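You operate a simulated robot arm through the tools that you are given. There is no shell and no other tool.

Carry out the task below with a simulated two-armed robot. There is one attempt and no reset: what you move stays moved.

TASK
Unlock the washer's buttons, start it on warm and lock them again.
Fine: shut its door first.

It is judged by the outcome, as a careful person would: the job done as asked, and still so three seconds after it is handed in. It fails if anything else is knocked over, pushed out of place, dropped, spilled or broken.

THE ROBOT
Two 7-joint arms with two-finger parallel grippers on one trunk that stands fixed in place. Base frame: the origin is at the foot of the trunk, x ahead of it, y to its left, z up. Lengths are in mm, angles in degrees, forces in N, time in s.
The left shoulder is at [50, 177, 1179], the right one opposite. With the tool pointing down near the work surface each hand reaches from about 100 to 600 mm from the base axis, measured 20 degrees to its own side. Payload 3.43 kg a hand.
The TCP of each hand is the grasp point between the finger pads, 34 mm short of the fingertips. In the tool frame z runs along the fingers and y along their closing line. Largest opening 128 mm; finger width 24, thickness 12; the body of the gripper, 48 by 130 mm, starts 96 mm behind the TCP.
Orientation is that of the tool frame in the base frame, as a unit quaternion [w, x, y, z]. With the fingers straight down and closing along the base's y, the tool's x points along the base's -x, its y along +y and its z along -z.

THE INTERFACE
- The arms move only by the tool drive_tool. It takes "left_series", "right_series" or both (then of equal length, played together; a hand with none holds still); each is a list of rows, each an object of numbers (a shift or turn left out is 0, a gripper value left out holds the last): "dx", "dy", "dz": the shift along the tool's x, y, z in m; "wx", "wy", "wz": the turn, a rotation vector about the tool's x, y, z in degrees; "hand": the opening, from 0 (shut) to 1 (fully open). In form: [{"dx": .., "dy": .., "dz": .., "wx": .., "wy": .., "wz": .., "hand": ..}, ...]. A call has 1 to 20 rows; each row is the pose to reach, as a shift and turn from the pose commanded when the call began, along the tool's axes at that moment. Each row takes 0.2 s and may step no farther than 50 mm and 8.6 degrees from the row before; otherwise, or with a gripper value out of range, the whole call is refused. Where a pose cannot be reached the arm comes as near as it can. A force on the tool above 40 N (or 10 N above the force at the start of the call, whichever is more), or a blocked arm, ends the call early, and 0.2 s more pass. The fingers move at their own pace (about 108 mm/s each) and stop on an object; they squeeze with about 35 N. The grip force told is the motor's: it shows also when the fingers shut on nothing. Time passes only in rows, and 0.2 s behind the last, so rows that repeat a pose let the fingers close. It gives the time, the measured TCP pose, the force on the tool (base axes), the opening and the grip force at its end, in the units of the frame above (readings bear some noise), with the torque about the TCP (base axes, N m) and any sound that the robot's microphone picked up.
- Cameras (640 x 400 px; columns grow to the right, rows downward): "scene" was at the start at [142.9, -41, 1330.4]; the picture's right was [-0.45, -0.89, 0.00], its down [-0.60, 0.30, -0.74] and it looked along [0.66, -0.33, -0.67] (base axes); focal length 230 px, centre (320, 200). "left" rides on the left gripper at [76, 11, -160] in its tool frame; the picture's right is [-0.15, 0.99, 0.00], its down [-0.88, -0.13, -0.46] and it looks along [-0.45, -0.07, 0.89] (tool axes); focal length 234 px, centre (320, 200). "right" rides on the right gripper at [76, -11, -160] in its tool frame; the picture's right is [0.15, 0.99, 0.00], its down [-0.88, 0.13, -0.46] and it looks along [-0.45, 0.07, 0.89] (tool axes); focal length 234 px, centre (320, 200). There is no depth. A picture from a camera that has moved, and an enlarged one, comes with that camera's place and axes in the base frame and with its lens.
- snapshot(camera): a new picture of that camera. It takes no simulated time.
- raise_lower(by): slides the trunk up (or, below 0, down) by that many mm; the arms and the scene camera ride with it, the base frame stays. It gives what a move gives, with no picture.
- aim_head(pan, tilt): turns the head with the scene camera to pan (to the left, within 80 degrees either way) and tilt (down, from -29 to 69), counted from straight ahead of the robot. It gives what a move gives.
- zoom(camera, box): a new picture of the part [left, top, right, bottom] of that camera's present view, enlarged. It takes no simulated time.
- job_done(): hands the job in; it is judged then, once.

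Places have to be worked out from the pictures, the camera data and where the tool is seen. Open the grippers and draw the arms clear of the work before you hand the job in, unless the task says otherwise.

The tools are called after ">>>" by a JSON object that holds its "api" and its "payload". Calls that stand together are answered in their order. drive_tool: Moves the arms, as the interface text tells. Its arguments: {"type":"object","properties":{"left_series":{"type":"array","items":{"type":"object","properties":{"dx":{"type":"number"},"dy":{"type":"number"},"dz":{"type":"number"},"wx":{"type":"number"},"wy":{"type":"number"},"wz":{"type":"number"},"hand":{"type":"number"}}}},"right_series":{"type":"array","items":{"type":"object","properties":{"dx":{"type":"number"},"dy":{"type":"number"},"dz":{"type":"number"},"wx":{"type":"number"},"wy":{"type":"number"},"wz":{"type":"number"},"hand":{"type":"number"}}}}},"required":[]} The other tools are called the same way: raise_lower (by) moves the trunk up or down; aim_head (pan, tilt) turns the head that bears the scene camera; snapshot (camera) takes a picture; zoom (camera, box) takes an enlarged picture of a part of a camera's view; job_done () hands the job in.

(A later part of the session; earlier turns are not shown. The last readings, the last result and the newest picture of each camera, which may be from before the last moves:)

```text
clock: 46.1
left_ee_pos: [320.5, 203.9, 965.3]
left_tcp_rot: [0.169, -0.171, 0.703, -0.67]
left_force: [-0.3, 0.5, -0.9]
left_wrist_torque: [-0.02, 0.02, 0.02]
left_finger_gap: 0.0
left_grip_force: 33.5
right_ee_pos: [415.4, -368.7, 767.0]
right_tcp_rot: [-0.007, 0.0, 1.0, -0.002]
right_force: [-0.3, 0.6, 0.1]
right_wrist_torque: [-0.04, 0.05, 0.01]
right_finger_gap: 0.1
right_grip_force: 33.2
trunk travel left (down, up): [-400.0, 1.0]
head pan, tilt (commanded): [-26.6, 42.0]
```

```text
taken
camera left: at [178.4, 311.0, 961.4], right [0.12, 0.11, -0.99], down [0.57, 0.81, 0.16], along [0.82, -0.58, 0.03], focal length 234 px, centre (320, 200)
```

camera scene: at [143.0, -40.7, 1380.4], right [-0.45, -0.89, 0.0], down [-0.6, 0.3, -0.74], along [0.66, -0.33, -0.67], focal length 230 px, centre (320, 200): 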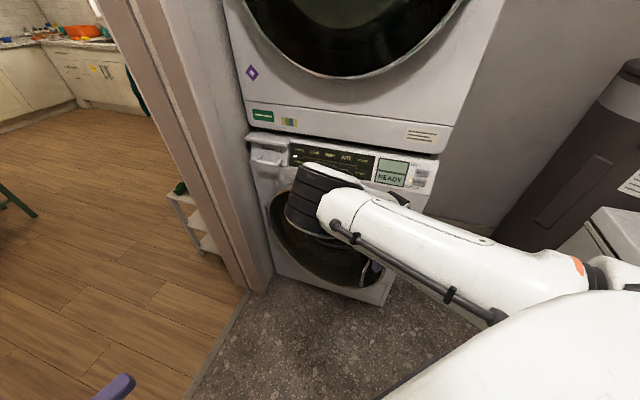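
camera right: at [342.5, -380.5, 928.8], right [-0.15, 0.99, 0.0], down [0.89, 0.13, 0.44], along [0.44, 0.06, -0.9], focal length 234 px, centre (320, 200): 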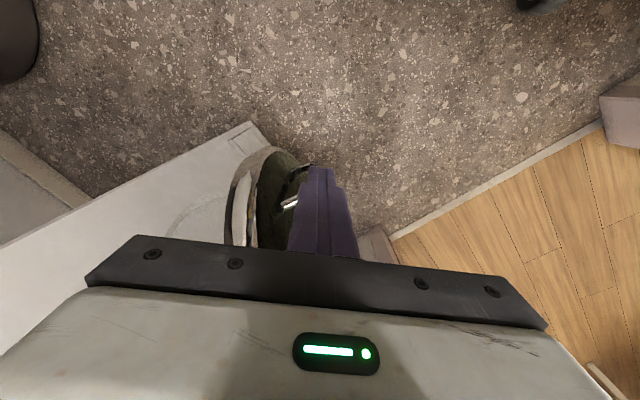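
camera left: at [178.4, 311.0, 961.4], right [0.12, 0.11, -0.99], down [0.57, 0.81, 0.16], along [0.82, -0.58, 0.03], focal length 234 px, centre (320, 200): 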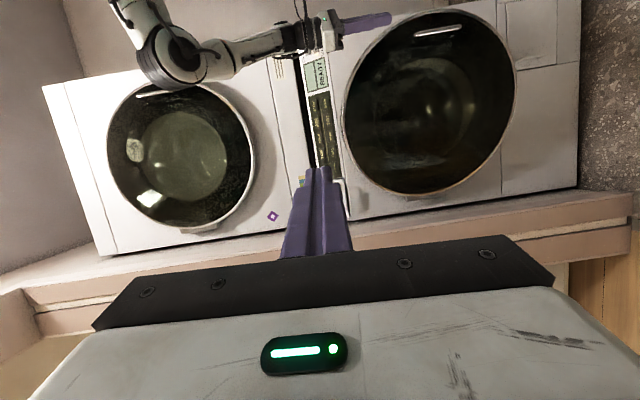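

The right fingers are now on the door's outer side at (415,-369,767), to the right of the handle line and above it. I'll pitch the tips forward about 28° and approach the face near (483,-375,750), still short of contact.

>>> {"api": "drive_tool", "payload": {"right_series": [{"dx": -0.0135, "dy": -0.001, "dz": 0.003, "wy": -5.6, "hand": 0}, {"dx": -0.027, "dy": -0.002, "dz": 0.007, "wy": -11.2}, {"dx": -0.0405, "dy": -0.0035, "dz": 0.01, "wy": -16.8}, {"dx": -0.054, "dy": -0.005, "dz": 0.0135, "wy": -22.4}, {"dx": -0.0675, "dy": -0.006, "dz": 0.017, "wy": -28}]}}

>>> {"api": "snapshot", "payload": {"camera": "scene"}}

>>> {"api": "snapshot", "payload": {"camera": "right"}}

>>> {"api": "snapshot", "payload": {"camera": "left"}}

```text
clock: 47.3
left_ee_pos: [319.7, 203.1, 964.5]
left_tcp_rot: [0.169, -0.172, 0.702, -0.67]
left_force: [0.0, 0.1, 0.7]
left_wrist_torque: [0.02, -0.01, -0.01]
left_finger_gap: 0.0
left_grip_force: 32.7
right_ee_pos: [489.2, -373.3, 757.3]
right_tcp_rot: [0.243, -0.001, 0.97, -0.001]
right_force: [-0.5, -0.2, -0.2]
right_wrist_torque: [-0.02, 0.01, 0.02]
right_finger_gap: 0.0
right_grip_force: 33.4
trunk travel left (down, up): [-400.0, 1.0]
head pan, tilt (commanded): [-26.6, 42.0]
```

```text
taken
camera scene: at [143.0, -41.1, 1380.4], right [-0.45, -0.89, 0.0], down [-0.6, 0.3, -0.74], along [0.66, -0.33, -0.67], focal length 230 px, centre (320, 200)
```

scene: 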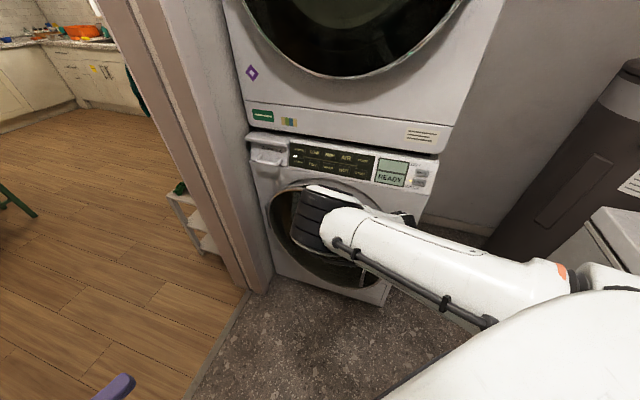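

```text
taken
camera right: at [347.8, -386.4, 861.9], right [-0.13, 0.99, -0.07], down [0.56, 0.13, 0.82], along [0.82, 0.07, -0.57], focal length 234 px, centre (320, 200)
```

right: 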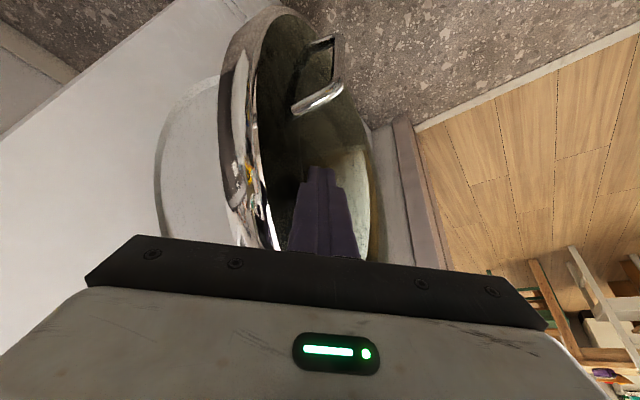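

```text
taken
camera left: at [178.4, 310.7, 961.5], right [0.12, 0.11, -0.99], down [0.57, 0.81, 0.16], along [0.82, -0.58, 0.03], focal length 234 px, centre (320, 200)
```

left: 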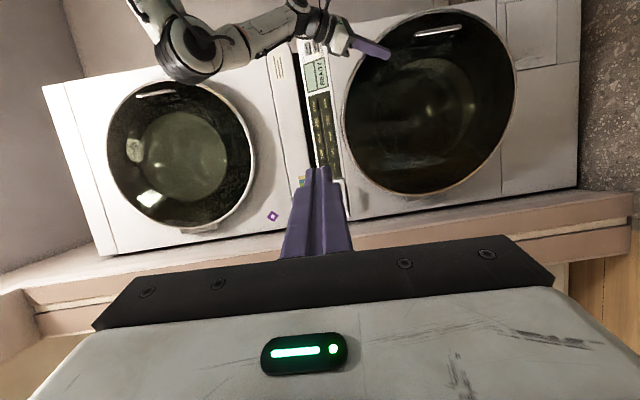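

The fingertip sits about 30 mm in front of the door's upper right face, above the handle. I'll push along the closing arc in small steps and check the force.

>>> {"api": "drive_tool", "payload": {"right_series": [{"dx": -0.0062, "dy": -0.01, "dz": 0.0033, "hand": 0}, {"dx": -0.0123, "dy": -0.02, "dz": 0.0066}, {"dx": -0.0185, "dy": -0.03, "dz": 0.0099}, {"dx": -0.0247, "dy": -0.039, "dz": 0.0132}, {"dx": -0.0318, "dy": -0.048, "dz": 0.017}, {"dx": -0.0397, "dy": -0.056, "dz": 0.0212}, {"dx": -0.0476, "dy": -0.064, "dz": 0.0254}, {"dx": -0.0556, "dy": -0.072, "dz": 0.0297}]}}

>>> {"api": "snapshot", "payload": {"camera": "right"}}

>>> {"api": "snapshot", "payload": {"camera": "left"}}

>>> {"api": "snapshot", "payload": {"camera": "scene"}}

```text
clock: 49.1
left_ee_pos: [320.1, 203.9, 966.1]
left_tcp_rot: [0.169, -0.172, 0.702, -0.67]
left_force: [0.2, 0.4, 0.1]
left_wrist_torque: [0.01, 0.0, 0.01]
left_finger_gap: 0.2
left_grip_force: 33.0
right_ee_pos: [551.2, -433.3, 751.9]
right_tcp_rot: [0.237, -0.01, 0.972, 0.004]
right_force: [0.4, -0.1, 0.2]
right_wrist_torque: [-0.01, 0.01, -0.02]
right_finger_gap: 0.1
right_grip_force: 32.4
trunk travel left (down, up): [-400.0, 1.0]
head pan, tilt (commanded): [-26.6, 42.0]
```

```text
taken
camera right: at [411.1, -448.2, 858.7], right [-0.15, 0.99, -0.06], down [0.57, 0.14, 0.81], along [0.81, 0.09, -0.58], focal length 234 px, centre (320, 200)
```

right: 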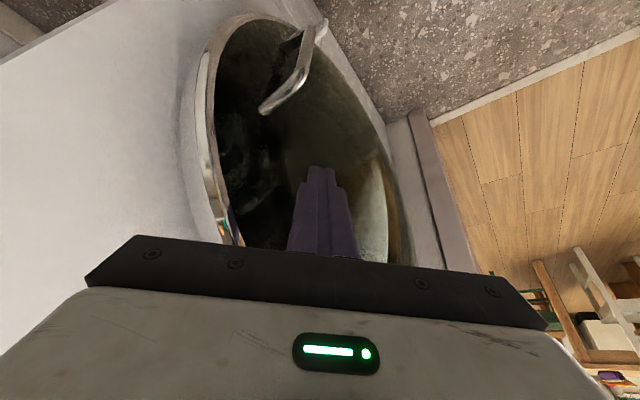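

```text
taken
camera left: at [178.4, 310.7, 961.5], right [0.12, 0.11, -0.99], down [0.57, 0.81, 0.16], along [0.82, -0.58, 0.03], focal length 234 px, centre (320, 200)
```

left: 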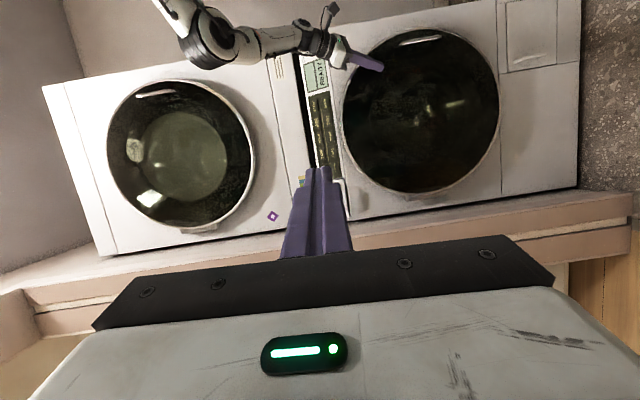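

```text
taken
camera scene: at [143.0, -41.1, 1380.4], right [-0.45, -0.89, 0.0], down [-0.6, 0.3, -0.74], along [0.66, -0.33, -0.67], focal length 230 px, centre (320, 200)
```

scene: 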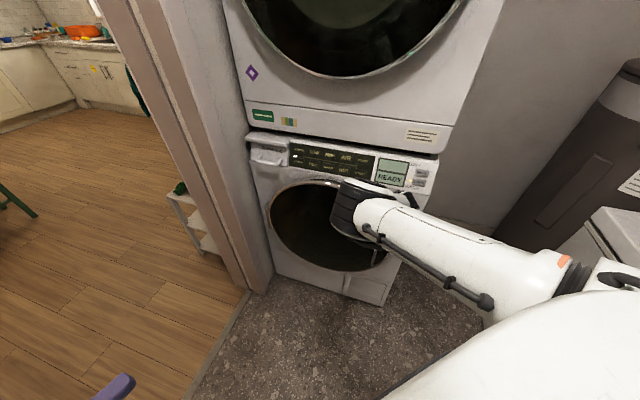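

The door is nearly shut, with almost no force so far. I'll keep pushing in small steps toward the washer until it seats.

>>> {"api": "drive_tool", "payload": {"right_series": [{"dx": -0.0048, "dy": -0.006, "dz": 0.0026, "hand": 0}, {"dx": -0.0096, "dy": -0.012, "dz": 0.0051}, {"dx": -0.0144, "dy": -0.018, "dz": 0.0077}, {"dx": -0.0192, "dy": -0.024, "dz": 0.0102}]}}

>>> {"api": "snapshot", "payload": {"camera": "right"}}

>>> {"api": "zoom", "payload": {"camera": "left", "box": [320, 0, 540, 220]}}

```text
clock: 49.9
left_ee_pos: [317.8, 205.0, 966.2]
left_tcp_rot: [0.171, -0.17, 0.701, -0.671]
left_force: [-0.2, 0.1, 0.3]
left_wrist_torque: [0.0, 0.02, -0.01]
left_finger_gap: 0.0
left_grip_force: 32.9
right_ee_pos: [559.8, -443.1, 751.6]
right_tcp_rot: [0.233, -0.014, 0.972, 0.011]
right_force: [-19.5, 9.9, 22.9]
right_wrist_torque: [0.04, -0.09, 0.1]
right_finger_gap: 0.1
right_grip_force: 33.4
trunk travel left (down, up): [-400.0, 1.0]
head pan, tilt (commanded): [-26.6, 42.0]
stopped in row 3 (right hand): the force on the tool passed its limit at 50 N (the readings are from after the stop); the commanded pose is now the measured one
```

```text
taken
camera right: at [420.2, -460.5, 859.4], right [-0.16, 0.99, -0.05], down [0.57, 0.14, 0.81], along [0.8, 0.1, -0.59], focal length 234 px, centre (320, 200)
```

right: 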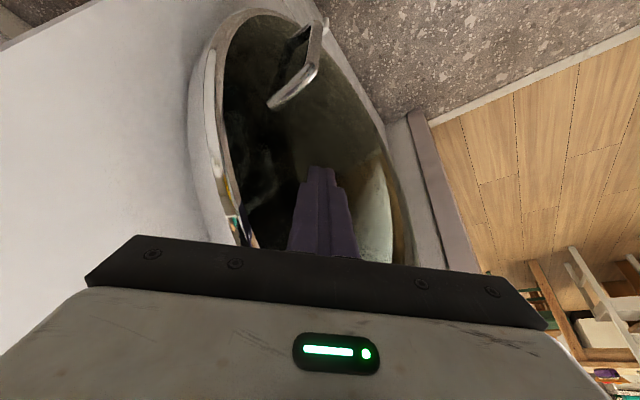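

```text
1.82 times, centred on (430, 110) of left
camera zoom: at [175.9, 312.4, 961.9], right [0.12, 0.11, -0.99], down [0.57, 0.81, 0.16], along [0.82, -0.58, 0.03], focal length 426 px, centre (120, 364)
```

zoom: 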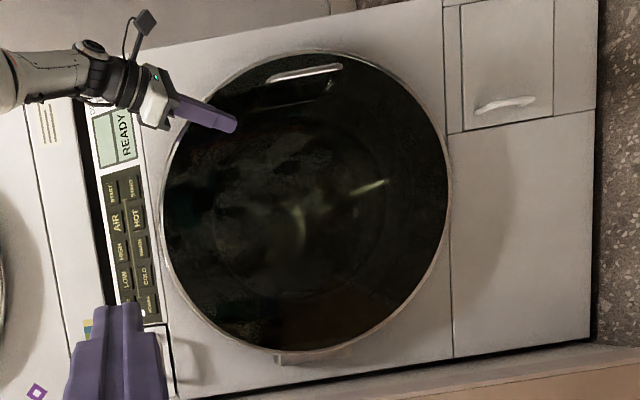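

The force jumped as the door seated against the washer. I'll back the fingers off a little and check that the door stays fully shut.

>>> {"api": "drive_tool", "payload": {"right_series": [{"dx": 0.01, "dy": 0.012, "dz": -0.005, "hand": 0}, {"dx": 0.026, "dy": 0.03, "dz": -0.013}, {"dx": 0.044, "dy": 0.05, "dz": -0.023}]}}

>>> {"api": "snapshot", "payload": {"camera": "right"}}

>>> {"api": "zoom", "payload": {"camera": "left", "box": [320, 0, 540, 220]}}

>>> {"api": "zoom", "payload": {"camera": "scene", "box": [250, 150, 410, 310]}}

```text
clock: 50.7
left_ee_pos: [319.6, 203.6, 964.7]
left_tcp_rot: [0.168, -0.172, 0.703, -0.669]
left_force: [0.4, 0.4, 0.1]
left_wrist_torque: [0.04, -0.01, 0.0]
left_finger_gap: 0.0
left_grip_force: 32.7
right_ee_pos: [510.1, -396.8, 747.7]
right_tcp_rot: [0.233, -0.014, 0.972, 0.011]
right_force: [0.6, -0.6, 0.9]
right_wrist_torque: [0.0, -0.02, 0.01]
right_finger_gap: 0.2
right_grip_force: 32.9
trunk travel left (down, up): [-400.0, 1.0]
head pan, tilt (commanded): [-26.6, 42.0]
```

```text
taken
camera right: at [371.7, -413.4, 856.0], right [-0.16, 0.99, -0.05], down [0.58, 0.14, 0.81], along [0.8, 0.1, -0.59], focal length 234 px, centre (320, 200)
```

right: 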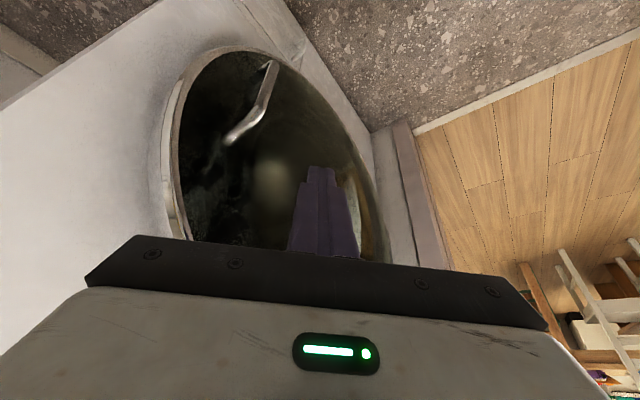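

```text
1.82 times, centred on (430, 110) of left
camera zoom: at [178.1, 311.1, 961.4], right [0.12, 0.11, -0.99], down [0.57, 0.81, 0.16], along [0.82, -0.58, 0.03], focal length 426 px, centre (120, 364)
```

zoom: 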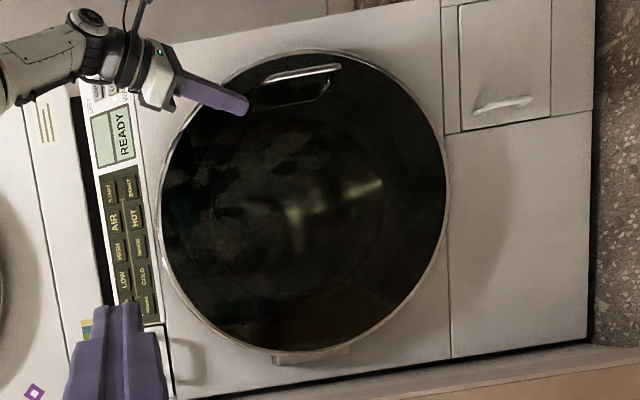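

```text
2.50 times, centred on (330, 230) of scene
camera zoom: at [142.5, -40.5, 1380.4], right [-0.45, -0.89, 0.0], down [-0.6, 0.3, -0.74], along [0.66, -0.33, -0.67], focal length 575 px, centre (295, 125)
```

zoom: 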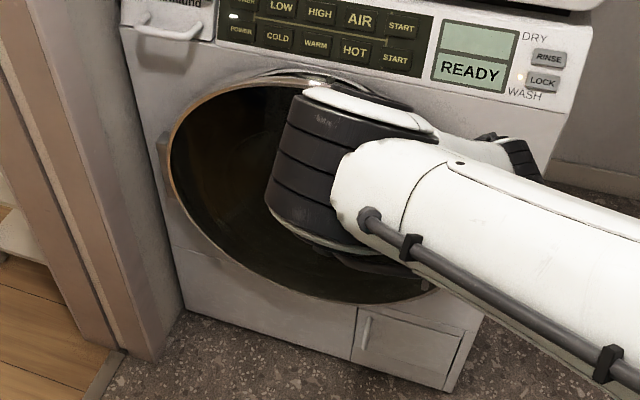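

The door stays shut after release. I'll zoom in on the rim to check it's flush with the washer front.

>>> {"api": "zoom", "payload": {"camera": "right", "box": [140, 40, 320, 240]}}

>>> {"api": "zoom", "payload": {"camera": "left", "box": [380, 10, 480, 110]}}

```text
2.00 times, centred on (230, 140) of right
camera zoom: at [371.7, -413.4, 856.0], right [-0.16, 0.99, -0.05], down [0.58, 0.14, 0.81], along [0.8, 0.1, -0.59], focal length 468 px, centre (500, 320)
```

zoom: 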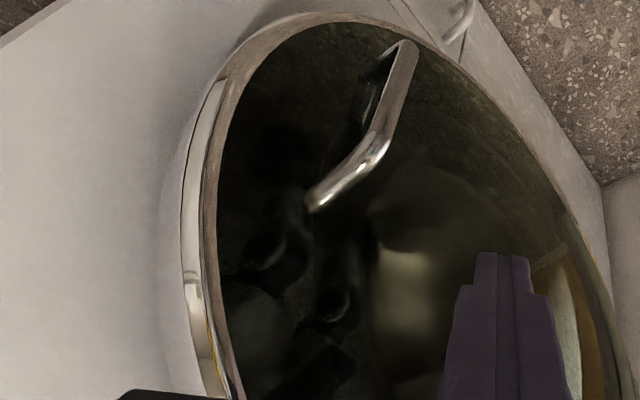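

```text
4.00 times, centred on (430, 60) of left
camera zoom: at [178.1, 311.1, 961.4], right [0.12, 0.11, -0.99], down [0.57, 0.81, 0.16], along [0.82, -0.58, 0.03], focal length 937 px, centre (-120, 760)
```

zoom: 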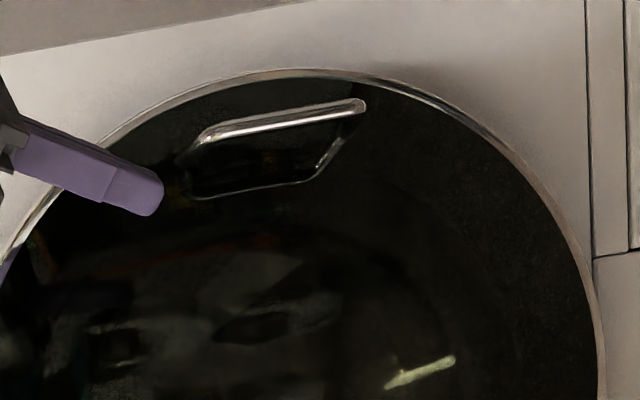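

The door is shut flush. For LOCK I'll approach about 18° off the panel's normal (azimuth -35°, 40° down), which this arm pose can reach, and go first to a standoff 50 mm from the button.

>>> {"api": "drive_tool", "payload": {"right_series": [{"dx": -0.001, "dy": -0.01, "dz": -0.0248, "wx": 2.93, "wy": -1.42, "wz": -0.56, "hand": 0}, {"dx": -0.002, "dy": -0.02, "dz": -0.0495, "wx": 5.86, "wy": -2.84, "wz": -1.12}, {"dx": -0.003, "dy": -0.03, "dz": -0.0743, "wx": 8.79, "wy": -4.26, "wz": -1.68}, {"dx": -0.004, "dy": -0.04, "dz": -0.099, "wx": 11.72, "wy": -5.68, "wz": -2.24}, {"dx": -0.0051, "dy": -0.0497, "dz": -0.1238, "wx": 14.65, "wy": -7.1, "wz": -2.8}, {"dx": -0.0175, "dy": -0.0688, "dz": -0.1443, "wx": 17.58, "wy": -8.52, "wz": -3.36}, {"dx": -0.03, "dy": -0.088, "dz": -0.1647, "wx": 20.5, "wy": -9.94, "wz": -3.92}, {"dx": -0.0424, "dy": -0.107, "dz": -0.1852, "wx": 23.44, "wy": -11.36, "wz": -4.48}, {"dx": -0.0548, "dy": -0.1262, "dz": -0.2057, "wx": 26.37, "wy": -12.78, "wz": -5.04}, {"dx": -0.0672, "dy": -0.1453, "dz": -0.2261, "wx": 29.3, "wy": -14.2, "wz": -5.6}]}}

>>> {"api": "snapshot", "payload": {"camera": "scene"}}

>>> {"api": "snapshot", "payload": {"camera": "right"}}

```text
clock: 52.9
left_ee_pos: [319.6, 204.2, 965.7]
left_tcp_rot: [0.169, -0.172, 0.702, -0.67]
left_force: [0.5, 0.3, -0.7]
left_wrist_torque: [0.01, 0.0, 0.0]
left_finger_gap: 0.0
left_grip_force: 33.2
right_ee_pos: [472.2, -542.4, 977.8]
right_tcp_rot: [0.345, -0.001, 0.906, -0.244]
right_force: [-0.6, 0.0, 0.4]
right_wrist_torque: [0.0, 0.01, 0.02]
right_finger_gap: 0.0
right_grip_force: 32.8
trunk travel left (down, up): [-400.0, 1.0]
head pan, tilt (commanded): [-26.6, 42.0]
```

```text
taken
camera scene: at [142.9, -40.9, 1380.4], right [-0.45, -0.89, 0.0], down [-0.6, 0.3, -0.74], along [0.66, -0.33, -0.67], focal length 230 px, centre (320, 200)
```

scene: 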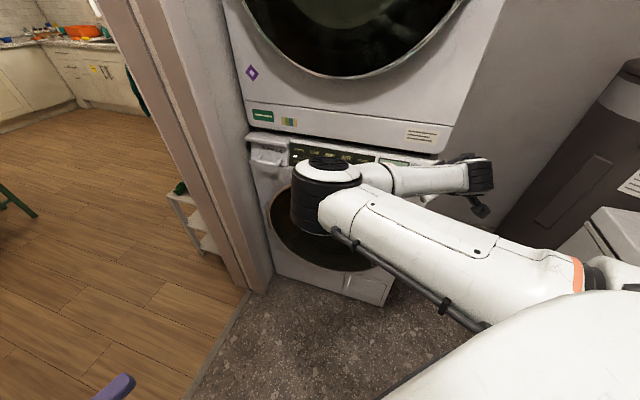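

```text
taken
camera right: at [313.6, -495.0, 1038.4], right [0.05, 0.85, -0.53], down [0.41, 0.47, 0.78], along [0.91, -0.26, -0.32], focal length 234 px, centre (320, 200)
```

right: 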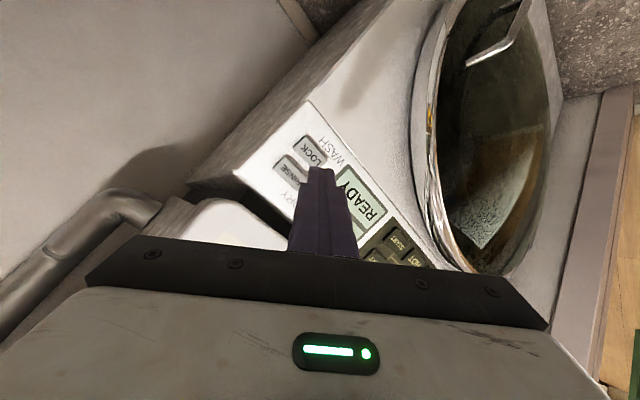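

The standoff was reached exactly. I'll zoom in to refine LOCK's position relative to the fingertip before pressing.

>>> {"api": "zoom", "payload": {"camera": "right", "box": [260, 100, 400, 260]}}

>>> {"api": "zoom", "payload": {"camera": "scene", "box": [370, 130, 510, 230]}}

```text
2.50 times, centred on (330, 180) of right
camera zoom: at [313.6, -495.0, 1038.4], right [0.05, 0.85, -0.53], down [0.41, 0.47, 0.78], along [0.91, -0.26, -0.32], focal length 585 px, centre (295, 250)
```

zoom: 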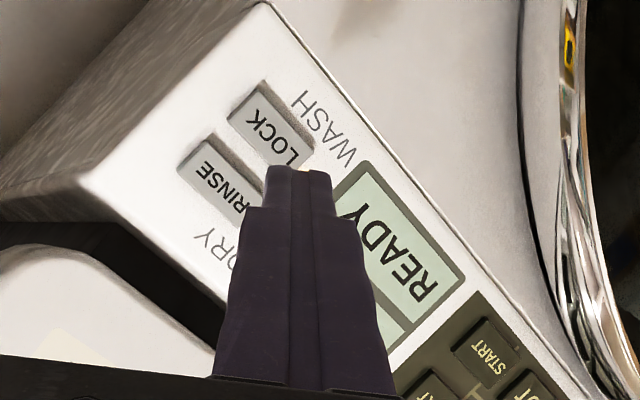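

```text
4.00 times, centred on (440, 180) of scene
camera zoom: at [142.9, -40.9, 1380.4], right [-0.45, -0.89, 0.0], down [-0.6, 0.3, -0.74], along [0.66, -0.33, -0.67], focal length 920 px, centre (-160, 280)
```

zoom: 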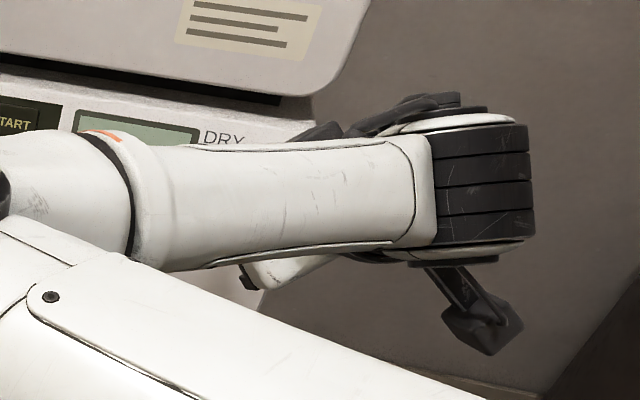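

In the camera frame LOCK lies nearly straight ahead of the tip, about 55 mm along the tool and slightly to one side. The tip corner that touches first points toward RINSE, so I'll aim a bit low and advance 32 mm before rechecking.

>>> {"api": "drive_tool", "payload": {"right_series": [{"dx": 0.005, "dy": 0.0005, "dz": 0.01, "hand": 0}, {"dx": 0.01, "dy": 0.001, "dz": 0.02}, {"dx": 0.01, "dy": 0.001, "dz": 0.032}, {"dx": 0.01, "dy": 0.001, "dz": 0.032}]}}

>>> {"api": "zoom", "payload": {"camera": "right", "box": [250, 90, 390, 230]}}

>>> {"api": "zoom", "payload": {"camera": "left", "box": [270, 0, 370, 100]}}

```text
clock: 53.9
left_ee_pos: [319.4, 203.6, 966.5]
left_tcp_rot: [0.169, -0.172, 0.702, -0.67]
left_force: [-0.2, -0.8, -0.6]
left_wrist_torque: [0.01, -0.06, 0.0]
left_finger_gap: 0.1
left_grip_force: 32.8
right_ee_pos: [485.0, -558.2, 951.5]
right_tcp_rot: [0.345, -0.001, 0.907, -0.243]
right_force: [0.8, 0.1, -0.1]
right_wrist_torque: [-0.02, 0.01, -0.02]
right_finger_gap: 0.0
right_grip_force: 33.1
trunk travel left (down, up): [-400.0, 1.0]
head pan, tilt (commanded): [-26.6, 42.0]
```

```text
2.86 times, centred on (320, 160) of right
camera zoom: at [326.0, -511.0, 1011.4], right [0.05, 0.85, -0.53], down [0.41, 0.46, 0.79], along [0.91, -0.26, -0.32], focal length 669 px, centre (320, 314)
```

zoom: 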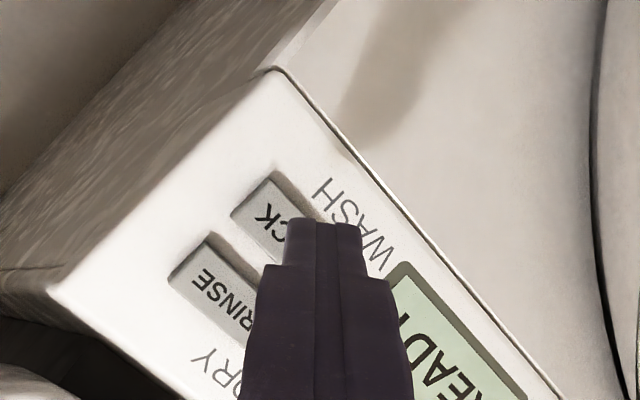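

```text
4.00 times, centred on (320, 50) of left
camera zoom: at [178.3, 310.8, 961.5], right [0.12, 0.11, -0.99], down [0.57, 0.81, 0.16], along [0.82, -0.58, 0.03], focal length 937 px, centre (320, 800)
```

zoom: 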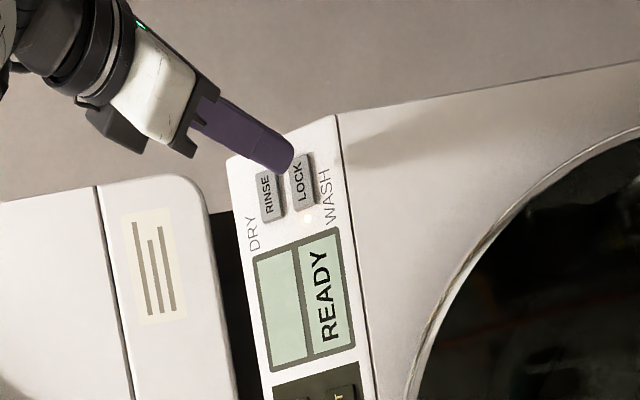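

The left camera shows the tip lined up just in front of LOCK, with its light on. Triangulating with both wrist cameras puts LOCK at about (537,-601,915), 41 mm further along the tool, so I'll advance to just before the expected contact.

>>> {"api": "drive_tool", "payload": {"right_series": [{"dz": 0.008, "hand": 0}, {"dz": 0.016}, {"dz": 0.023}, {"dz": 0.029}, {"dz": 0.033}]}}

>>> {"api": "zoom", "payload": {"camera": "right", "box": [250, 90, 390, 230]}}

>>> {"api": "zoom", "payload": {"camera": "left", "box": [285, 15, 345, 65]}}

```text
clock: 55.1
left_ee_pos: [319.8, 204.2, 966.6]
left_tcp_rot: [0.169, -0.172, 0.702, -0.67]
left_force: [-0.3, 0.1, -0.4]
left_wrist_torque: [0.02, 0.0, 0.0]
left_finger_gap: 0.0
left_grip_force: 33.4
right_ee_pos: [509.0, -574.6, 929.5]
right_tcp_rot: [0.346, 0.0, 0.906, -0.244]
right_force: [-0.1, 0.2, 0.1]
right_wrist_torque: [-0.04, -0.02, 0.0]
right_finger_gap: 0.1
right_grip_force: 33.0
trunk travel left (down, up): [-400.0, 1.0]
head pan, tilt (commanded): [-26.6, 42.0]
```

```text
2.86 times, centred on (320, 160) of right
camera zoom: at [347.9, -527.4, 990.2], right [0.05, 0.85, -0.53], down [0.41, 0.46, 0.79], along [0.91, -0.26, -0.32], focal length 669 px, centre (320, 314)
```

zoom: 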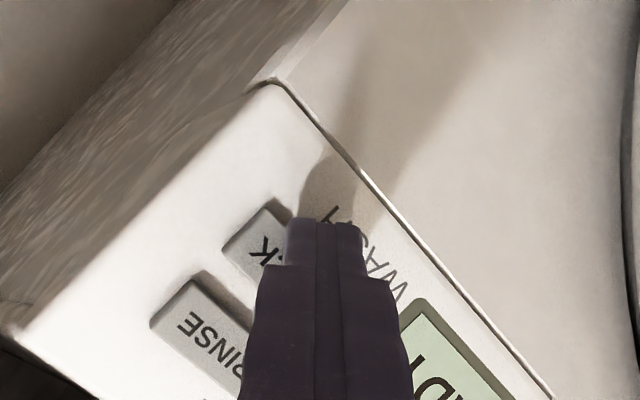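

```text
8.00 times, centred on (315, 40) of left
camera zoom: at [178.3, 310.8, 961.5], right [0.12, 0.11, -0.99], down [0.57, 0.81, 0.16], along [0.82, -0.58, 0.03], focal length 1873 px, centre (360, 1480)
```

zoom: 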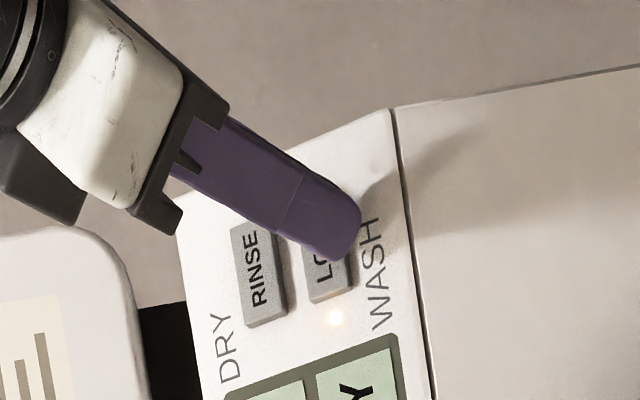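

The tip's leading corner is over LOCK and clear of RINSE, with no contact yet. I'll press forward in 2–3 mm steps.

>>> {"api": "drive_tool", "payload": {"right_series": [{"dz": 0.003, "hand": 0}, {"dz": 0.006}, {"dz": 0.008}, {"dz": 0.01}]}}

>>> {"api": "zoom", "payload": {"camera": "left", "box": [285, 15, 345, 65]}}

```text
clock: 56.1
left_ee_pos: [318.0, 205.8, 966.2]
left_tcp_rot: [0.17, -0.172, 0.701, -0.671]
left_force: [-0.4, -0.1, 0.2]
left_wrist_torque: [-0.04, 0.02, -0.02]
left_finger_gap: 0.1
left_grip_force: 33.3
right_ee_pos: [510.1, -578.4, 926.6]
right_tcp_rot: [0.346, 0.0, 0.906, -0.245]
right_force: [-17.1, 15.7, 14.1]
right_wrist_torque: [-0.13, -0.15, 0.08]
right_finger_gap: 0.1
right_grip_force: 32.7
trunk travel left (down, up): [-400.0, 1.0]
head pan, tilt (commanded): [-26.6, 42.0]
heard: click
```

```text
8.00 times, centred on (315, 40) of left
camera zoom: at [176.5, 312.7, 961.3], right [0.12, 0.11, -0.99], down [0.57, 0.81, 0.16], along [0.82, -0.58, 0.03], focal length 1873 px, centre (360, 1480)
```

zoom: 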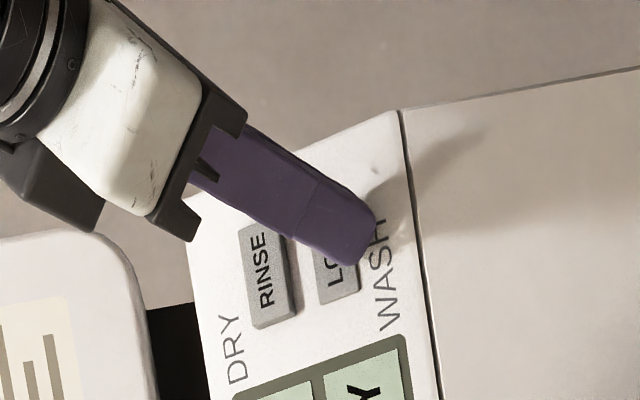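

I heard a click and the LOCK light went out, so the buttons should be unlocked. I'll draw straight back and check that it stays off.

>>> {"api": "drive_tool", "payload": {"right_series": [{"dz": -0.008, "hand": 0}, {"dz": -0.02}, {"dz": -0.035}, {"dz": -0.05}]}}

>>> {"api": "zoom", "payload": {"camera": "left", "box": [270, 0, 370, 100]}}

>>> {"api": "snapshot", "payload": {"camera": "right"}}

```text
clock: 57.1
left_ee_pos: [319.8, 203.4, 967.2]
left_tcp_rot: [0.169, -0.172, 0.702, -0.67]
left_force: [-0.5, -0.3, 0.1]
left_wrist_torque: [0.01, 0.02, 0.02]
left_finger_gap: 0.2
left_grip_force: 32.5
right_ee_pos: [480.8, -556.3, 957.2]
right_tcp_rot: [0.346, 0.001, 0.906, -0.245]
right_force: [-0.2, 0.5, -0.8]
right_wrist_torque: [0.0, -0.01, -0.01]
right_finger_gap: 0.2
right_grip_force: 32.5
trunk travel left (down, up): [-400.0, 1.0]
head pan, tilt (commanded): [-26.6, 42.0]
```

```text
4.00 times, centred on (320, 50) of left
camera zoom: at [178.3, 310.8, 961.5], right [0.12, 0.11, -0.99], down [0.57, 0.81, 0.16], along [0.82, -0.58, 0.03], focal length 937 px, centre (320, 800)
```

zoom: 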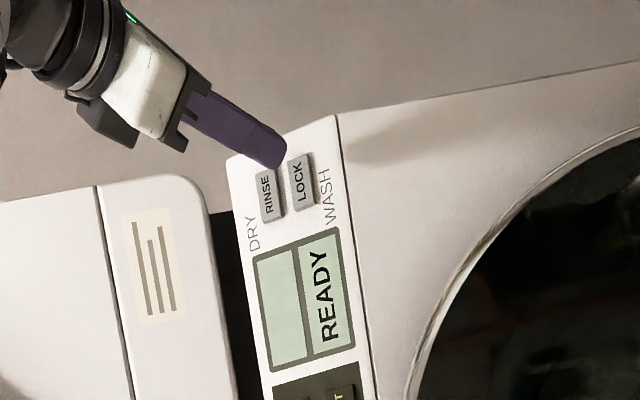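

```text
taken
camera right: at [321.2, -509.6, 1016.7], right [0.06, 0.85, -0.53], down [0.41, 0.46, 0.79], along [0.91, -0.26, -0.32], focal length 234 px, centre (320, 200)
```

right: 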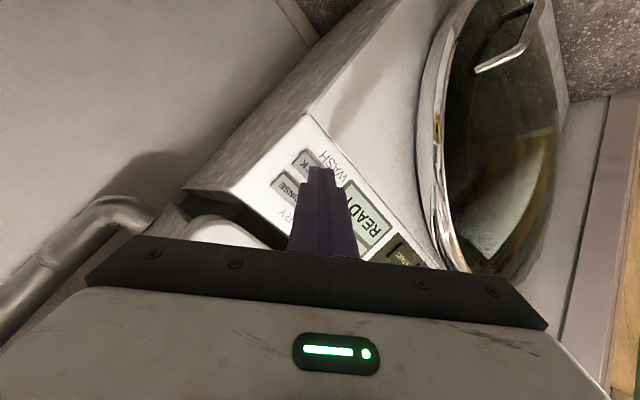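

LOCK is off and the display still says READY. From that press the panel geometry is confirmed, with WARM at about (759,-384,907) and START at (676,-466,908). I'll move parallel to the panel to a 50 mm standoff from WARM.

>>> {"api": "drive_tool", "payload": {"right_series": [{"dx": -0.0165, "dy": 0.0194, "dz": 0.0039, "hand": 0}, {"dx": -0.0329, "dy": 0.0387, "dz": 0.0077}, {"dx": -0.0494, "dy": 0.0581, "dz": 0.0116}, {"dx": -0.0659, "dy": 0.0775, "dz": 0.0155}, {"dx": -0.0823, "dy": 0.0968, "dz": 0.0193}, {"dx": -0.0988, "dy": 0.1162, "dz": 0.0232}, {"dx": -0.1153, "dy": 0.1356, "dz": 0.0271}, {"dx": -0.1317, "dy": 0.1549, "dz": 0.0309}, {"dx": -0.1482, "dy": 0.1743, "dz": 0.0348}, {"dx": -0.1647, "dy": 0.1937, "dz": 0.0387}, {"dx": -0.1811, "dy": 0.213, "dz": 0.0425}, {"dx": -0.1976, "dy": 0.2324, "dz": 0.0464}]}}

>>> {"api": "snapshot", "payload": {"camera": "right"}}

>>> {"api": "snapshot", "payload": {"camera": "left"}}

>>> {"api": "snapshot", "payload": {"camera": "scene"}}

```text
clock: 59.7
left_ee_pos: [320.2, 203.5, 964.7]
left_tcp_rot: [0.168, -0.172, 0.702, -0.67]
left_force: [-0.6, 0.3, 0.1]
left_wrist_torque: [-0.02, 0.0, -0.03]
left_finger_gap: 0.0
left_grip_force: 33.2
right_ee_pos: [698.7, -348.6, 944.7]
right_tcp_rot: [0.341, 0.007, 0.907, -0.246]
right_force: [0.8, -0.8, 0.0]
right_wrist_torque: [-0.02, 0.0, 0.0]
right_finger_gap: 0.0
right_grip_force: 33.2
trunk travel left (down, up): [-400.0, 1.0]
head pan, tilt (commanded): [-26.6, 42.0]
```

```text
taken
camera right: at [540.3, -298.5, 1006.0], right [0.07, 0.85, -0.53], down [0.42, 0.46, 0.78], along [0.91, -0.27, -0.33], focal length 234 px, centre (320, 200)
```

right: 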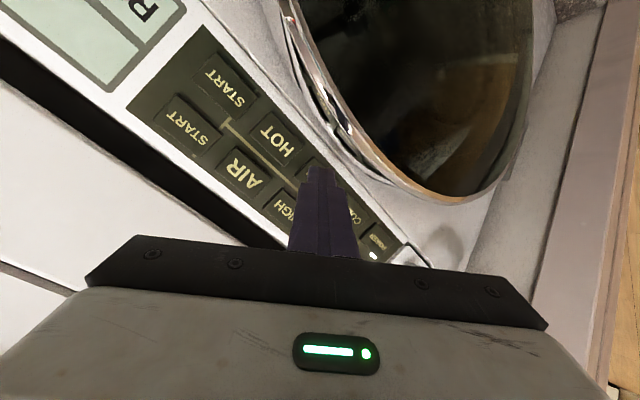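

```text
taken
camera left: at [178.5, 310.9, 961.4], right [0.11, 0.11, -0.99], down [0.57, 0.81, 0.16], along [0.82, -0.58, 0.03], focal length 234 px, centre (320, 200)
```

left: 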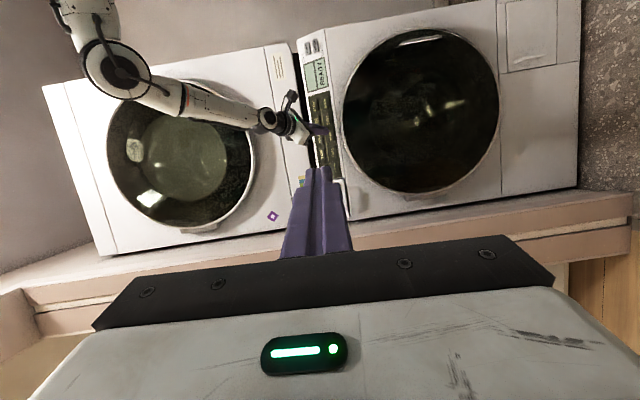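

```text
taken
camera scene: at [143.1, -40.8, 1380.3], right [-0.45, -0.89, 0.0], down [-0.6, 0.3, -0.74], along [0.66, -0.33, -0.67], focal length 230 px, centre (320, 200)
```

scene: 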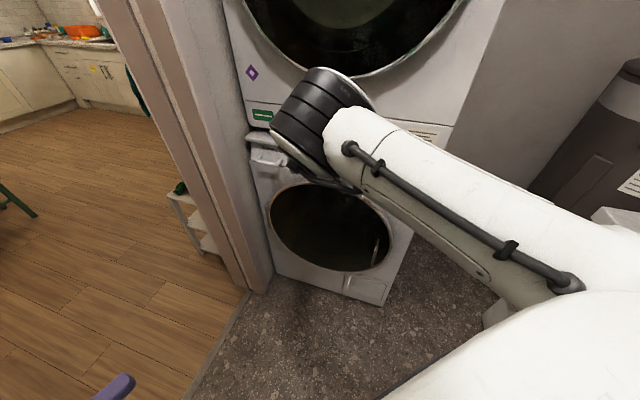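

The hand is in front of the wash row at (699,-349,945). I'll zoom in to check the tip against WARM.

>>> {"api": "zoom", "payload": {"camera": "right", "box": [240, 90, 400, 270]}}

>>> {"api": "zoom", "payload": {"camera": "left", "box": [285, 85, 355, 185]}}

```text
2.22 times, centred on (320, 180) of right
camera zoom: at [540.3, -298.5, 1006.0], right [0.07, 0.85, -0.53], down [0.42, 0.46, 0.78], along [0.91, -0.27, -0.33], focal length 520 px, centre (320, 244)
```

zoom: 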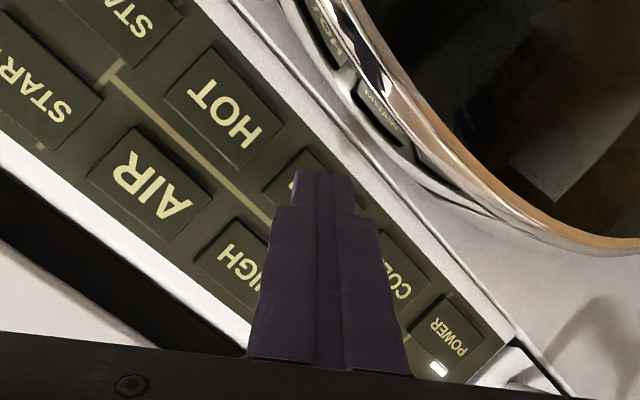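

```text
4.00 times, centred on (320, 135) of left
camera zoom: at [178.5, 310.9, 961.4], right [0.11, 0.11, -0.99], down [0.57, 0.81, 0.16], along [0.82, -0.58, 0.03], focal length 937 px, centre (320, 460)
```

zoom: 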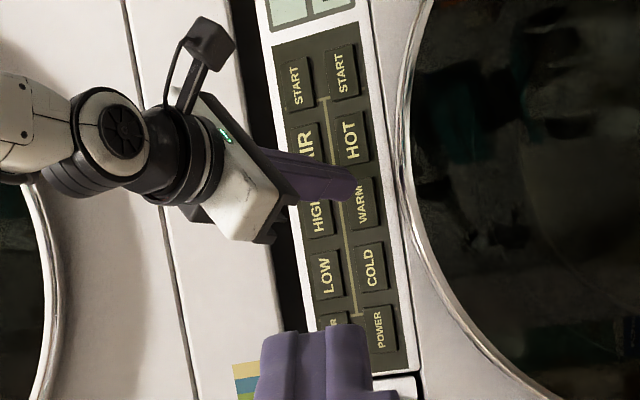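

WARM lies about 41 mm ahead of the tip's leading corner, offset by 8 mm and 6.5 mm sideways. I'll correct for that, advance 28 mm and check again.

>>> {"api": "drive_tool", "payload": {"right_series": [{"dx": -0.004, "dy": 0.0033, "dz": 0.007, "hand": 0}, {"dx": -0.0078, "dy": 0.0065, "dz": 0.015}, {"dx": -0.0078, "dy": 0.0065, "dz": 0.022}, {"dx": -0.0078, "dy": 0.0065, "dz": 0.028}, {"dx": -0.0078, "dy": 0.0065, "dz": 0.028}]}}

>>> {"api": "zoom", "payload": {"camera": "right", "box": [240, 90, 400, 270]}}

>>> {"api": "zoom", "payload": {"camera": "left", "box": [300, 105, 360, 165]}}

```text
clock: 60.9
left_ee_pos: [319.3, 203.4, 966.3]
left_tcp_rot: [0.17, -0.171, 0.702, -0.67]
left_force: [0.1, -0.7, -0.2]
left_wrist_torque: [0.0, 0.02, 0.0]
left_finger_gap: 0.0
left_grip_force: 33.1
right_ee_pos: [725.7, -346.0, 931.2]
right_tcp_rot: [0.345, 0.0, 0.906, -0.244]
right_force: [0.0, 0.5, -0.9]
right_wrist_torque: [0.03, 0.02, 0.01]
right_finger_gap: 0.0
right_grip_force: 33.4
trunk travel left (down, up): [-400.0, 1.0]
head pan, tilt (commanded): [-26.6, 42.0]
```

```text
2.22 times, centred on (320, 180) of right
camera zoom: at [565.9, -297.8, 991.8], right [0.06, 0.85, -0.53], down [0.41, 0.46, 0.79], along [0.91, -0.26, -0.32], focal length 520 px, centre (320, 244)
```

zoom: 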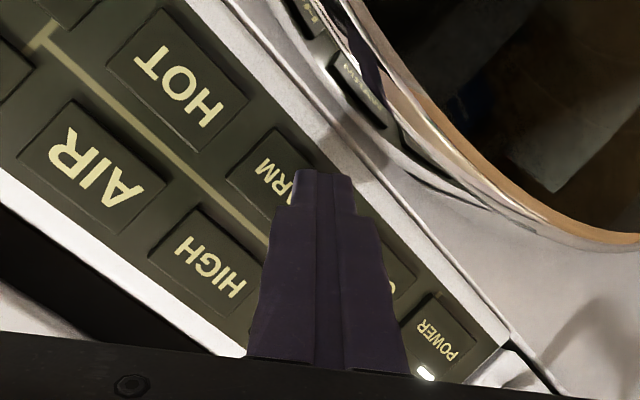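

```text
6.67 times, centred on (330, 135) of left
camera zoom: at [178.4, 310.8, 961.5], right [0.12, 0.11, -0.99], down [0.57, 0.81, 0.16], along [0.82, -0.58, 0.03], focal length 1561 px, centre (253, 633)
```

zoom: 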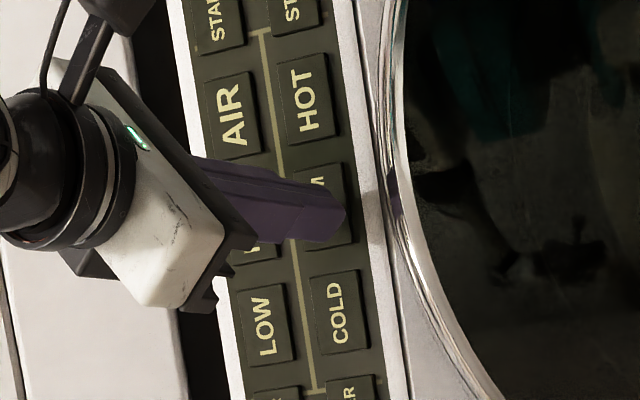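

The tip is in front of WARM, slightly toward its left end, and clear of HIGH, HOT and COLD. I'll nudge 6 mm toward the centre and press in small steps.

>>> {"api": "drive_tool", "payload": {"right_series": [{"dx": 0.004, "dy": -0.005, "dz": 0.004, "hand": 0}, {"dx": 0.004, "dy": -0.005, "dz": 0.009}, {"dx": 0.004, "dy": -0.005, "dz": 0.013}, {"dx": 0.004, "dy": -0.005, "dz": 0.016}, {"dx": 0.004, "dy": -0.005, "dz": 0.019}, {"dx": 0.004, "dy": -0.005, "dz": 0.021}]}}

>>> {"api": "zoom", "payload": {"camera": "left", "box": [300, 105, 360, 165]}}

>>> {"api": "zoom", "payload": {"camera": "left", "box": [285, 30, 355, 130]}}

```text
clock: 62.2
left_ee_pos: [315.2, 205.2, 968.4]
left_tcp_rot: [0.171, -0.17, 0.701, -0.672]
left_force: [-0.3, 1.0, -1.0]
left_wrist_torque: [-0.03, 0.0, -0.01]
left_finger_gap: 0.0
left_grip_force: 33.1
right_ee_pos: [729.3, -356.0, 925.0]
right_tcp_rot: [0.347, 0.0, 0.905, -0.245]
right_force: [-28.8, 11.6, 19.4]
right_wrist_torque: [-0.27, -0.23, -0.29]
right_finger_gap: 0.0
right_grip_force: 33.4
trunk travel left (down, up): [-400.0, 1.0]
head pan, tilt (commanded): [-26.6, 42.0]
heard: click
stopped in row 6 (right hand): the force on the tool passed its limit at 42 N (the readings are from after the stop); the commanded pose is now the measured one
```

```text
6.67 times, centred on (330, 135) of left
camera zoom: at [174.8, 312.5, 961.8], right [0.12, 0.11, -0.99], down [0.57, 0.81, 0.16], along [0.82, -0.58, 0.04], focal length 1561 px, centre (253, 633)
```

zoom: 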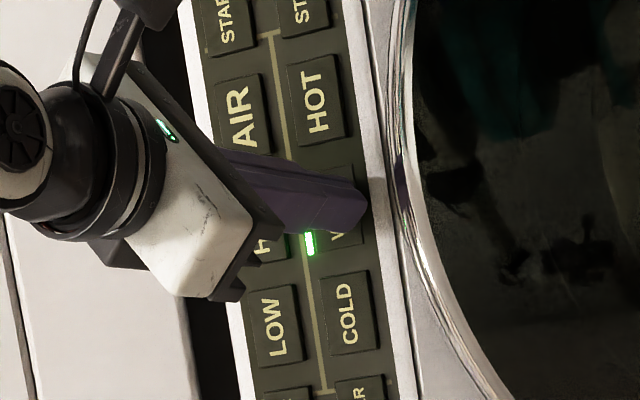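

```text
4.00 times, centred on (320, 80) of left
camera zoom: at [174.8, 312.5, 961.8], right [0.12, 0.11, -0.99], down [0.57, 0.81, 0.16], along [0.82, -0.58, 0.04], focal length 937 px, centre (320, 680)
```

zoom: 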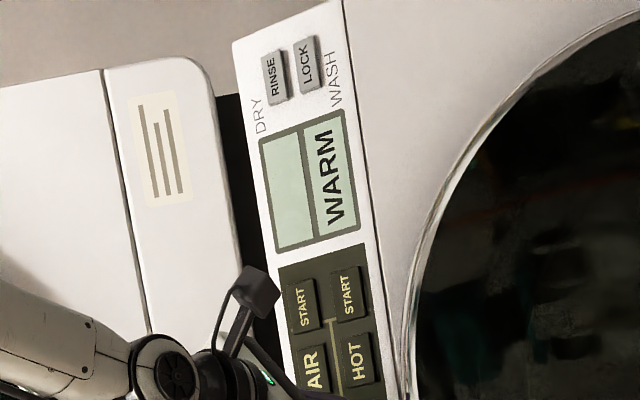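

The display now reads WARM, with a green light beside the button. I'll retract and shift to a standoff in front of the wash-row START.

>>> {"api": "drive_tool", "payload": {"right_series": [{"dz": -0.01, "hand": 0}, {"dz": -0.026}, {"dz": -0.045}, {"dx": 0.0158, "dy": -0.0176, "dz": -0.046}, {"dx": 0.0317, "dy": -0.0352, "dz": -0.047}, {"dx": 0.0475, "dy": -0.0529, "dz": -0.048}, {"dx": 0.0634, "dy": -0.0705, "dz": -0.0493}, {"dx": 0.0792, "dy": -0.0881, "dz": -0.0504}, {"dx": 0.0792, "dy": -0.0881, "dz": -0.0504}]}}

>>> {"api": "zoom", "payload": {"camera": "right", "box": [240, 90, 400, 270]}}

>>> {"api": "zoom", "payload": {"camera": "left", "box": [285, 50, 365, 150]}}

```text
clock: 64.2
left_ee_pos: [319.4, 203.7, 965.4]
left_tcp_rot: [0.169, -0.173, 0.702, -0.67]
left_force: [0.3, 0.4, -0.6]
left_wrist_torque: [0.02, 0.02, -0.02]
left_finger_gap: 0.2
left_grip_force: 33.2
right_ee_pos: [623.3, -438.8, 940.7]
right_tcp_rot: [0.344, 0.015, 0.906, -0.245]
right_force: [-1.1, 0.2, 0.0]
right_wrist_torque: [0.01, 0.03, -0.03]
right_finger_gap: 0.2
right_grip_force: 32.9
trunk travel left (down, up): [-400.0, 1.0]
head pan, tilt (commanded): [-26.6, 42.0]
```

```text
2.22 times, centred on (320, 180) of right
camera zoom: at [464.8, -387.9, 1001.0], right [0.08, 0.85, -0.52], down [0.42, 0.45, 0.79], along [0.9, -0.28, -0.32], focal length 520 px, centre (320, 244)
```

zoom: 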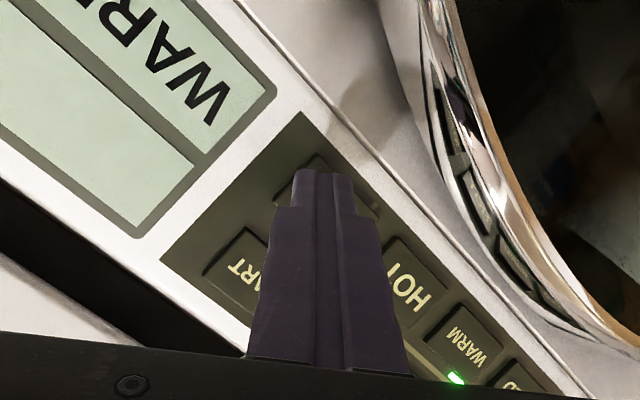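

```text
4.00 times, centred on (325, 100) of left
camera zoom: at [178.4, 310.8, 961.5], right [0.12, 0.11, -0.99], down [0.57, 0.81, 0.16], along [0.82, -0.58, 0.03], focal length 937 px, centre (300, 600)
```

zoom: 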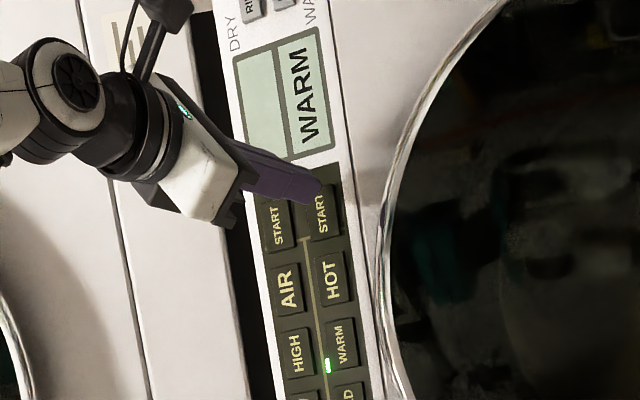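

The display holds WARM and the tip is near the wash START. I'll hold briefly to let the arm settle before measuring.

>>> {"api": "drive_tool", "payload": {"right_series": [{"dz": 0.0, "hand": 0}, {"dz": 0.0}, {"dz": 0.0}]}}

>>> {"api": "zoom", "payload": {"camera": "right", "box": [240, 90, 400, 270]}}

>>> {"api": "zoom", "payload": {"camera": "left", "box": [295, 80, 355, 140]}}

```text
clock: 65.0
left_ee_pos: [320.4, 204.0, 965.5]
left_tcp_rot: [0.169, -0.172, 0.702, -0.67]
left_force: [0.1, 0.2, -0.4]
left_wrist_torque: [0.01, 0.01, 0.03]
left_finger_gap: 0.0
left_grip_force: 33.7
right_ee_pos: [621.1, -440.7, 939.2]
right_tcp_rot: [0.341, 0.015, 0.907, -0.246]
right_force: [-0.3, 0.2, -0.3]
right_wrist_torque: [0.01, -0.03, -0.03]
right_finger_gap: 0.1
right_grip_force: 33.3
trunk travel left (down, up): [-400.0, 1.0]
head pan, tilt (commanded): [-26.6, 42.0]
```

```text
2.22 times, centred on (320, 180) of right
camera zoom: at [463.9, -388.6, 999.6], right [0.08, 0.85, -0.52], down [0.42, 0.45, 0.79], along [0.9, -0.28, -0.32], focal length 520 px, centre (320, 244)
```

zoom: 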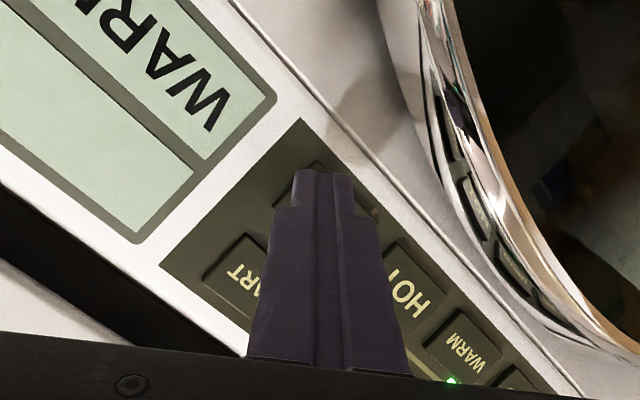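

```text
6.67 times, centred on (325, 110) of left
camera zoom: at [178.4, 310.8, 961.5], right [0.12, 0.11, -0.99], down [0.57, 0.81, 0.16], along [0.82, -0.58, 0.03], focal length 1561 px, centre (287, 800)
```

zoom: 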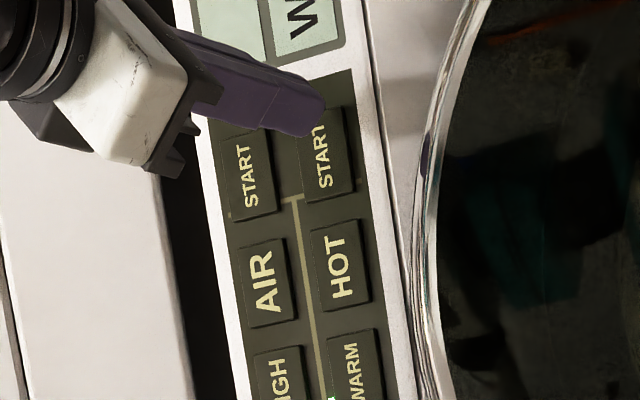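

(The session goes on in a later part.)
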